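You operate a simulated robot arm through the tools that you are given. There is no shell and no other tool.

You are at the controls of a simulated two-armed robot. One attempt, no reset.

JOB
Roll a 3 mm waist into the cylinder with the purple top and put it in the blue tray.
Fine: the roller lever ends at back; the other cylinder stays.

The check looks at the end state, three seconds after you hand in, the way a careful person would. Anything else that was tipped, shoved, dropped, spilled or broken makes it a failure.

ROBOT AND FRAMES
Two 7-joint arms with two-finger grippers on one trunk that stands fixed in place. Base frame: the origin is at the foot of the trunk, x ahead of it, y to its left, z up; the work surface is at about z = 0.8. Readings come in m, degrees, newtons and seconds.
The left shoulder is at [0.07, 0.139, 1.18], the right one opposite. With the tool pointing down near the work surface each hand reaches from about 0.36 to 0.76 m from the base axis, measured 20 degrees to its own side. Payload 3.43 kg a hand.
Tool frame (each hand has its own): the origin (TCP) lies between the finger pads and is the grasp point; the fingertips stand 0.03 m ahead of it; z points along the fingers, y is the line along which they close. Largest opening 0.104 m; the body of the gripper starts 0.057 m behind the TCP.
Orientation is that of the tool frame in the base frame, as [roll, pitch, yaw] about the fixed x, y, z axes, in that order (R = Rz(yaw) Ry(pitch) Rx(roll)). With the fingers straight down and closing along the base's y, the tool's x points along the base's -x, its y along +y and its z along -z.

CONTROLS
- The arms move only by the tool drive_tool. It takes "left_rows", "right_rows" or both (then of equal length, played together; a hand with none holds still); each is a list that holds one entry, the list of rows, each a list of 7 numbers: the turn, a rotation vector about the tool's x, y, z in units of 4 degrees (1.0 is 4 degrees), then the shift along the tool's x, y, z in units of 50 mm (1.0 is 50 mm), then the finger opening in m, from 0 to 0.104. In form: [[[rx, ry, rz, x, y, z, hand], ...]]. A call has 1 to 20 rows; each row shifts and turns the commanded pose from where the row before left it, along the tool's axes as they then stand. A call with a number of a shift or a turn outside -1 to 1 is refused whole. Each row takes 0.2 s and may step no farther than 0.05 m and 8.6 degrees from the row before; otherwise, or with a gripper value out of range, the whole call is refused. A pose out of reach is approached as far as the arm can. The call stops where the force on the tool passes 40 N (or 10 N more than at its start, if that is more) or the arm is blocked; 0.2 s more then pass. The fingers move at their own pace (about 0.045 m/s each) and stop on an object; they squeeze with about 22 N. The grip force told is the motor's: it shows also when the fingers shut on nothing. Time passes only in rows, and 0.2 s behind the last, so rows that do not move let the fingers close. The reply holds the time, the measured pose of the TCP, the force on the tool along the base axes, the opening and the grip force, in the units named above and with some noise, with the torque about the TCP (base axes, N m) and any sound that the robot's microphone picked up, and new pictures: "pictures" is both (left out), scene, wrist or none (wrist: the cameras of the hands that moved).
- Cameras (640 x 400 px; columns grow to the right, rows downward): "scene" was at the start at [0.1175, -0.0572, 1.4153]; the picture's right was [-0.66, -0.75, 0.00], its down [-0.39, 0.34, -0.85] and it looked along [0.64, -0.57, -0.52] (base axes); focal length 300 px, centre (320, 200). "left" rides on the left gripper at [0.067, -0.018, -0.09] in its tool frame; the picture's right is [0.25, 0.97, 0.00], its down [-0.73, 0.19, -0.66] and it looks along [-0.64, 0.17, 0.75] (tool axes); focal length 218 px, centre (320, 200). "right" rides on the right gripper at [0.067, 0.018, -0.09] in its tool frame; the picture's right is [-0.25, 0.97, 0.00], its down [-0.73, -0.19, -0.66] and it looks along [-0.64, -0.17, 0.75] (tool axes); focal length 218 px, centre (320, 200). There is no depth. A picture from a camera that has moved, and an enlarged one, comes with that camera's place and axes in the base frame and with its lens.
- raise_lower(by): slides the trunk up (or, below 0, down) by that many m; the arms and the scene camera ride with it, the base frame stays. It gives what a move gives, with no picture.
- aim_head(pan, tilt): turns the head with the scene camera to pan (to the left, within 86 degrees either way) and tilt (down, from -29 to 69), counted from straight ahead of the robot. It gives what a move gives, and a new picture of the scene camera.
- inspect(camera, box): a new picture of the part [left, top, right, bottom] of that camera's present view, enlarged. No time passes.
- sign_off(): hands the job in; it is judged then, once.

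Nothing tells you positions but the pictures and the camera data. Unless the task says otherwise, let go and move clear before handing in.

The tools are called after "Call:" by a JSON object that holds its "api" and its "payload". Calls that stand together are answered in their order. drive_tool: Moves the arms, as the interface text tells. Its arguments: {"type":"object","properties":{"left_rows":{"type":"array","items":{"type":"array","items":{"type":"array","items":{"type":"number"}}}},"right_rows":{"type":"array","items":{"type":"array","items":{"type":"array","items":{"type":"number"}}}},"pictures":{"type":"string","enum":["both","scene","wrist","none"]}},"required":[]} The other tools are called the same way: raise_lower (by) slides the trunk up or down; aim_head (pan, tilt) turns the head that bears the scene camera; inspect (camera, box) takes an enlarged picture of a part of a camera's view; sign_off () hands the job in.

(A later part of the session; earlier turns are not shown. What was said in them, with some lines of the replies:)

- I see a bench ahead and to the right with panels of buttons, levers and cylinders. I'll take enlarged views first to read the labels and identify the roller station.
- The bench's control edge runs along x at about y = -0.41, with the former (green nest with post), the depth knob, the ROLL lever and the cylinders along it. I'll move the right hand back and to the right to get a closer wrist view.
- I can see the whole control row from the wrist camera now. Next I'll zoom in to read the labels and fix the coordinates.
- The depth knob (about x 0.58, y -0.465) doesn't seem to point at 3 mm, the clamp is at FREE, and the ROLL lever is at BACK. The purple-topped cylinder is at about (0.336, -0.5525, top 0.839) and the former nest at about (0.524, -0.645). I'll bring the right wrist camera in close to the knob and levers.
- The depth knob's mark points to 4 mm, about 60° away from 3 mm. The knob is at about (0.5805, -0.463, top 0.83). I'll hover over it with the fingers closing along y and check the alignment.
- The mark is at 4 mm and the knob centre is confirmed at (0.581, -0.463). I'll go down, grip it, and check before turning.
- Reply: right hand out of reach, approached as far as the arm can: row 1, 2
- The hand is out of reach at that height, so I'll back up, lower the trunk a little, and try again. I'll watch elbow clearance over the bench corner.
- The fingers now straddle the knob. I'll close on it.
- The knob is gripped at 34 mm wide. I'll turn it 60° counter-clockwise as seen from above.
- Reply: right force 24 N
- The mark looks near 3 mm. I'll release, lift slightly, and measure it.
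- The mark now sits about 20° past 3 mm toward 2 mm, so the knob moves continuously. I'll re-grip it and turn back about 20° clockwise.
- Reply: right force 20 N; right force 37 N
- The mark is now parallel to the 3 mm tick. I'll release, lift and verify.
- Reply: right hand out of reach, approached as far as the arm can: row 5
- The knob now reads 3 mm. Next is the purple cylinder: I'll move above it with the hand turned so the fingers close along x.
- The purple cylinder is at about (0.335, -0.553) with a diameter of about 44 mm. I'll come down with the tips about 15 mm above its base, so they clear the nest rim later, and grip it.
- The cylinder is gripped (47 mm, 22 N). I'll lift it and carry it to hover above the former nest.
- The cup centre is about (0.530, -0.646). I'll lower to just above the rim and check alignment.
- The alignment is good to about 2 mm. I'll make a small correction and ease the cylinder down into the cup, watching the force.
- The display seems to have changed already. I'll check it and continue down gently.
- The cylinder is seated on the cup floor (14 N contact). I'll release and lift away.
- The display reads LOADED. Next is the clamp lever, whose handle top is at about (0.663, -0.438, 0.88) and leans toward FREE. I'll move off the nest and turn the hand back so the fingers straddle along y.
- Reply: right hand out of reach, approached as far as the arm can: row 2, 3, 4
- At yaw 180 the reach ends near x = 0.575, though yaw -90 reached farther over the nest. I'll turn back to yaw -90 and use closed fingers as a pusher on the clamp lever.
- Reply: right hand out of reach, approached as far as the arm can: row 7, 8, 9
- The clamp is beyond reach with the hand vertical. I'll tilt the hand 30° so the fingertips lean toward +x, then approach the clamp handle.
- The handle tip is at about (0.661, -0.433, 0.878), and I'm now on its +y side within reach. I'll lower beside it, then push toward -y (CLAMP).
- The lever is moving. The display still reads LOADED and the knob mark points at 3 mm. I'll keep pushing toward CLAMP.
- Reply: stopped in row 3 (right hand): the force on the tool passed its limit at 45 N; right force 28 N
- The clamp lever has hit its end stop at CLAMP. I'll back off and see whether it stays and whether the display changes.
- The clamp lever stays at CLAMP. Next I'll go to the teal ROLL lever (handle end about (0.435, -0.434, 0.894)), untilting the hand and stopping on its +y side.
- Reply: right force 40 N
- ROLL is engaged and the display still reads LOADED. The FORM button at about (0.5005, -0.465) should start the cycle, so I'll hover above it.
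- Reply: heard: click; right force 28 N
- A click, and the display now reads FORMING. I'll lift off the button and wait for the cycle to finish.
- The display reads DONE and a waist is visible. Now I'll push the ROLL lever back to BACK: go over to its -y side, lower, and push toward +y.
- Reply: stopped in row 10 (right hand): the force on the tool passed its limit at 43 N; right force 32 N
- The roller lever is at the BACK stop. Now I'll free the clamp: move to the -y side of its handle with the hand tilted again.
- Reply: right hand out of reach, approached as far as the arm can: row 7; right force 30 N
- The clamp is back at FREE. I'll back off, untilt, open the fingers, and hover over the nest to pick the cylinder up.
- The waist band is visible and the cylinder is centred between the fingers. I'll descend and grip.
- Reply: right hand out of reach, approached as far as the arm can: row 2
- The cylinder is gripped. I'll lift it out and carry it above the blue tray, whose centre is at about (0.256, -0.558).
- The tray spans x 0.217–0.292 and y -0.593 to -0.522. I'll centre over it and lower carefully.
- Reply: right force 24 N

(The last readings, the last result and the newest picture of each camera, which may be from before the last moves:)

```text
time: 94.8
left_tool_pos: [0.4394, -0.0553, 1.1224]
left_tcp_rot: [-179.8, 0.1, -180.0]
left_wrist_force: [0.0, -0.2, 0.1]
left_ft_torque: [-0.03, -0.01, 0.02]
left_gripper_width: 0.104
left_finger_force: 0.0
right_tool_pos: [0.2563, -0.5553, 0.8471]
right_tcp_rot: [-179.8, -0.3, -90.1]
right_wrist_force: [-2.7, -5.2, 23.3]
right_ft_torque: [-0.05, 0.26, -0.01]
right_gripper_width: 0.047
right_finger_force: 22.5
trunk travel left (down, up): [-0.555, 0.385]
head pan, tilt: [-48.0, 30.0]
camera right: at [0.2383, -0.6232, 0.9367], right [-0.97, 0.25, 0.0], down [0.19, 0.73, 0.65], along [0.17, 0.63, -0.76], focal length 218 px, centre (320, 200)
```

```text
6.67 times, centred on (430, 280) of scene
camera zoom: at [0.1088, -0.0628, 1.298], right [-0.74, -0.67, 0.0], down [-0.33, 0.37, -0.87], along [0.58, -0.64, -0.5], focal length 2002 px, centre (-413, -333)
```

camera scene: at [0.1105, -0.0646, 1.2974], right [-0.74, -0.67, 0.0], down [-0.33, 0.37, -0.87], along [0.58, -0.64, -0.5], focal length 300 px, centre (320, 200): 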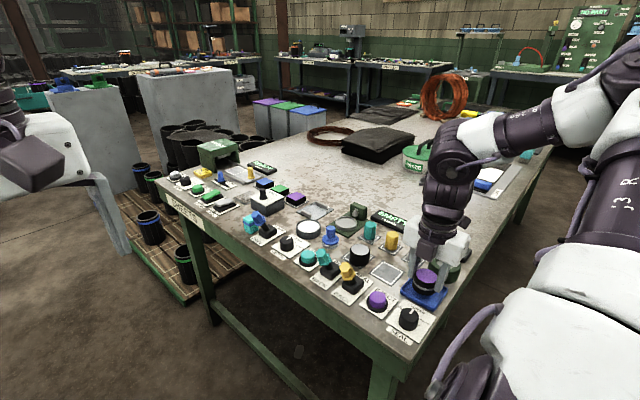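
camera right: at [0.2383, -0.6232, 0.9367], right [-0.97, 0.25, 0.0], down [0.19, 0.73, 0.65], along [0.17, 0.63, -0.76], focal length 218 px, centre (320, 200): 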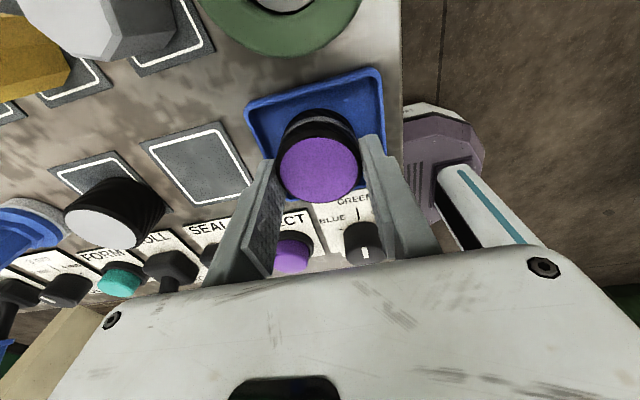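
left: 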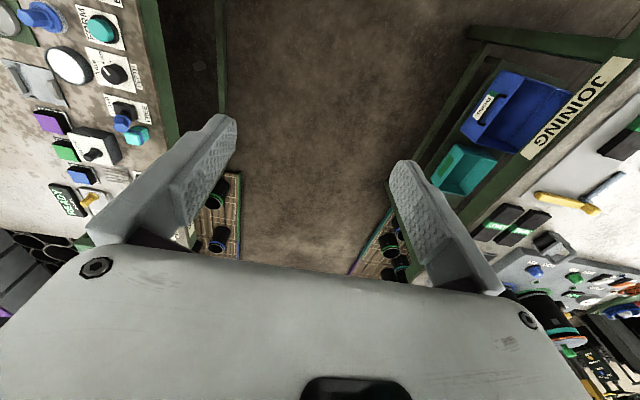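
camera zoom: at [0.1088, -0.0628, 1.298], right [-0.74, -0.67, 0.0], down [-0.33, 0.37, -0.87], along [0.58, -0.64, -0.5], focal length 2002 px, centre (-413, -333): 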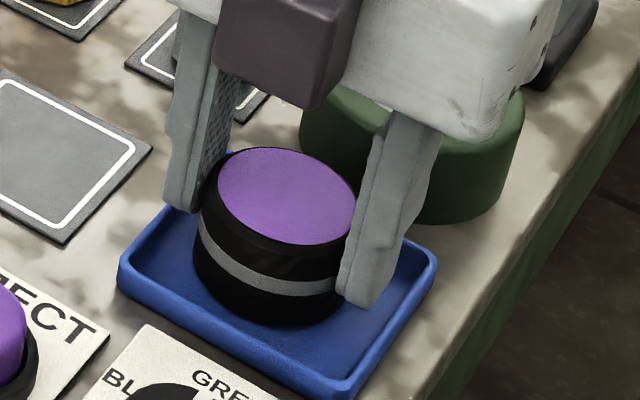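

The cylinder is on the tray floor (23 N contact). I'll ease the load, open slightly, and lift straight up.

Call:
{"api": "drive_tool", "payload": {"right_rows": [[[0, 0, 0, 0, 0, -0.04, 0.03], [0, 0, 0, 0, 0, 0, 0.053], [0, 0, 0, 0, 0, 0, 0.053], [0, 0, 0, 0, 0, 0, 0.053], [0, 0, 0, 0, 0, -0.3, 0.053], [0, 0, 0, 0, 0, -0.5, 0.06], [0, 0, 0, 0, 0, -0.8, 0.06], [0, 0, 0, 0, 0, -0.8, 0.06], [0, 0, 0, 0, 0, -0.8, 0.06], [0, 0, 0, 0, 0, 0, 0.06]]]}}

Call:
{"api": "inspect", "payload": {"camera": "scene", "box": [370, 230, 490, 320]}}

Call:
{"api": "inspect", "payload": {"camera": "right", "box": [180, 0, 440, 200]}}

Call:
{"api": "inspect", "payload": {"camera": "scene", "box": [220, 170, 420, 310]}}

```text
time: 97.0
left_tool_pos: [0.4405, -0.0575, 1.1204]
left_tcp_rot: [-180.0, 0.0, 179.9]
left_wrist_force: [0.1, -0.2, -0.3]
left_ft_torque: [0.03, 0.03, 0.01]
left_gripper_width: 0.1042
left_finger_force: 0.1
right_tool_pos: [0.2559, -0.5588, 1.0095]
right_tcp_rot: [179.9, 0.1, -90.0]
right_wrist_force: [-0.6, -0.1, -0.2]
right_ft_torque: [-0.01, -0.01, -0.03]
right_gripper_width: 0.0599
right_finger_force: 0.1
trunk travel left (down, up): [-0.555, 0.385]
head pan, tilt: [-48.0, 30.0]
camera scene: at [0.1107, -0.0656, 1.2973], right [-0.74, -0.67, 0.0], down [-0.33, 0.37, -0.87], along [0.58, -0.64, -0.5], focal length 300 px, centre (320, 200)
camera right: at [0.2395, -0.6263, 1.0982], right [-0.97, 0.25, 0.0], down [0.19, 0.73, 0.66], along [0.17, 0.64, -0.75], focal length 218 px, centre (320, 200)
```

scene: 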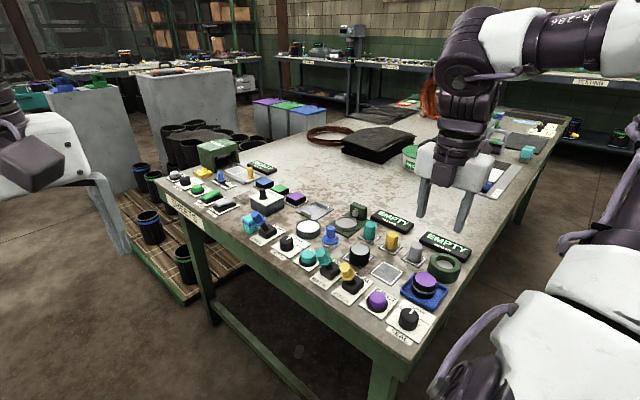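
right: 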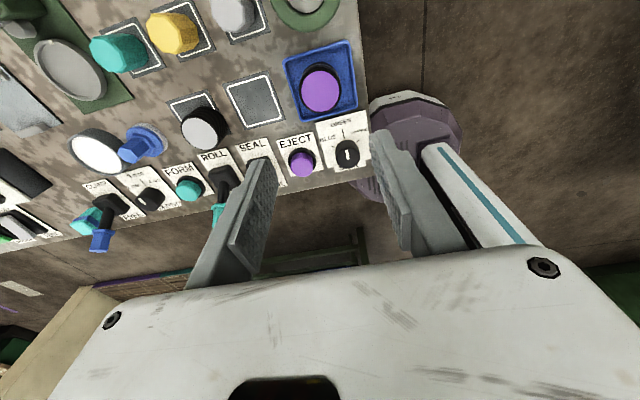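

```text
4.44 times, centred on (430, 275) of scene
camera zoom: at [0.1107, -0.0656, 1.2973], right [-0.74, -0.67, 0.0], down [-0.33, 0.37, -0.87], along [0.58, -0.64, -0.5], focal length 1335 px, centre (-169, -133)
```

zoom: 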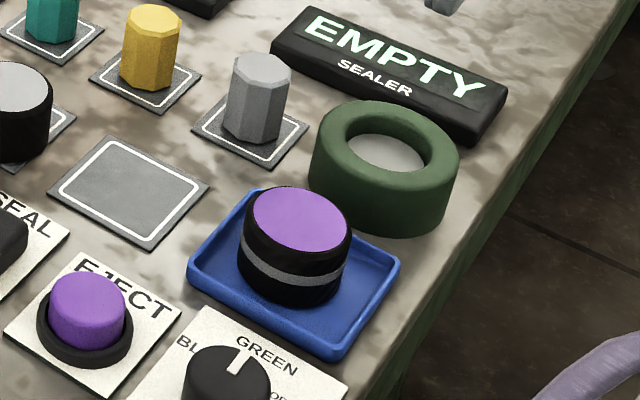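

```text
2.00 times, centred on (310, 100) of right
camera zoom: at [0.2395, -0.6263, 1.0982], right [-0.97, 0.25, 0.0], down [0.19, 0.73, 0.66], along [0.17, 0.64, -0.75], focal length 436 px, centre (340, 400)
```

zoom: 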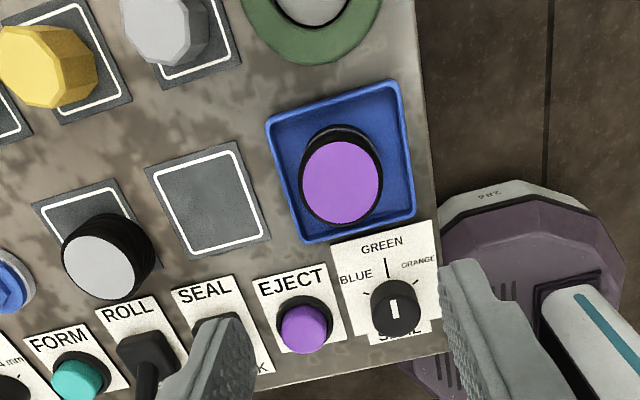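

```text
2.86 times, centred on (320, 240) of scene
camera zoom: at [0.1107, -0.0656, 1.2973], right [-0.74, -0.67, 0.0], down [-0.33, 0.37, -0.87], along [0.58, -0.64, -0.5], focal length 858 px, centre (320, 86)
```

zoom: 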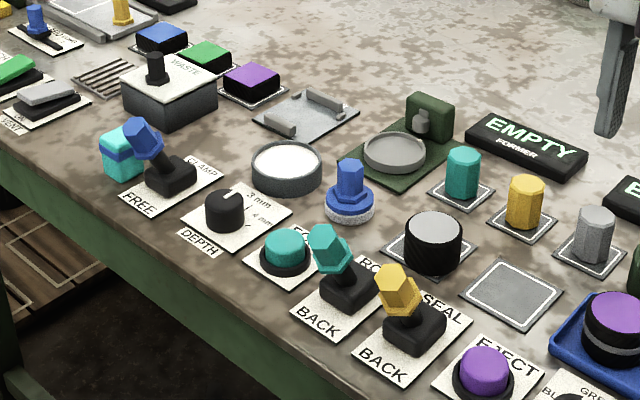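

The waisted purple-topped cylinder stands flat in the blue tray. The ROLL lever is at BACK, the clamp is at FREE, the white-topped cylinder hasn't moved, and the hand is clear, so I'm handing in.

Call:
{"api": "sign_off", "payload": {}}

```text
The job is handed in.
```

The purple-topped cylinder now has a waist rolled with the depth knob set to 3 mm, and it is standing flat in the blue tray. I've handed the job in, but no result has come back yet.

- **Depth:** the knob was near 4 mm at the start. I turned it to within a few degrees of the 3 mm tick, judging by the cameras. I didn't measure the waist itself.
- **Rolling:** the former's display went from LOADED to FORMING to DONE, and the band around the cylinder is clearly visible.
- **End state:** the roller lever is at BACK and the clamp is at FREE. The white-topped cylinder is still in its place, and I saw nothing tipped or shoved. The right hand has let go and is clear of the bench.
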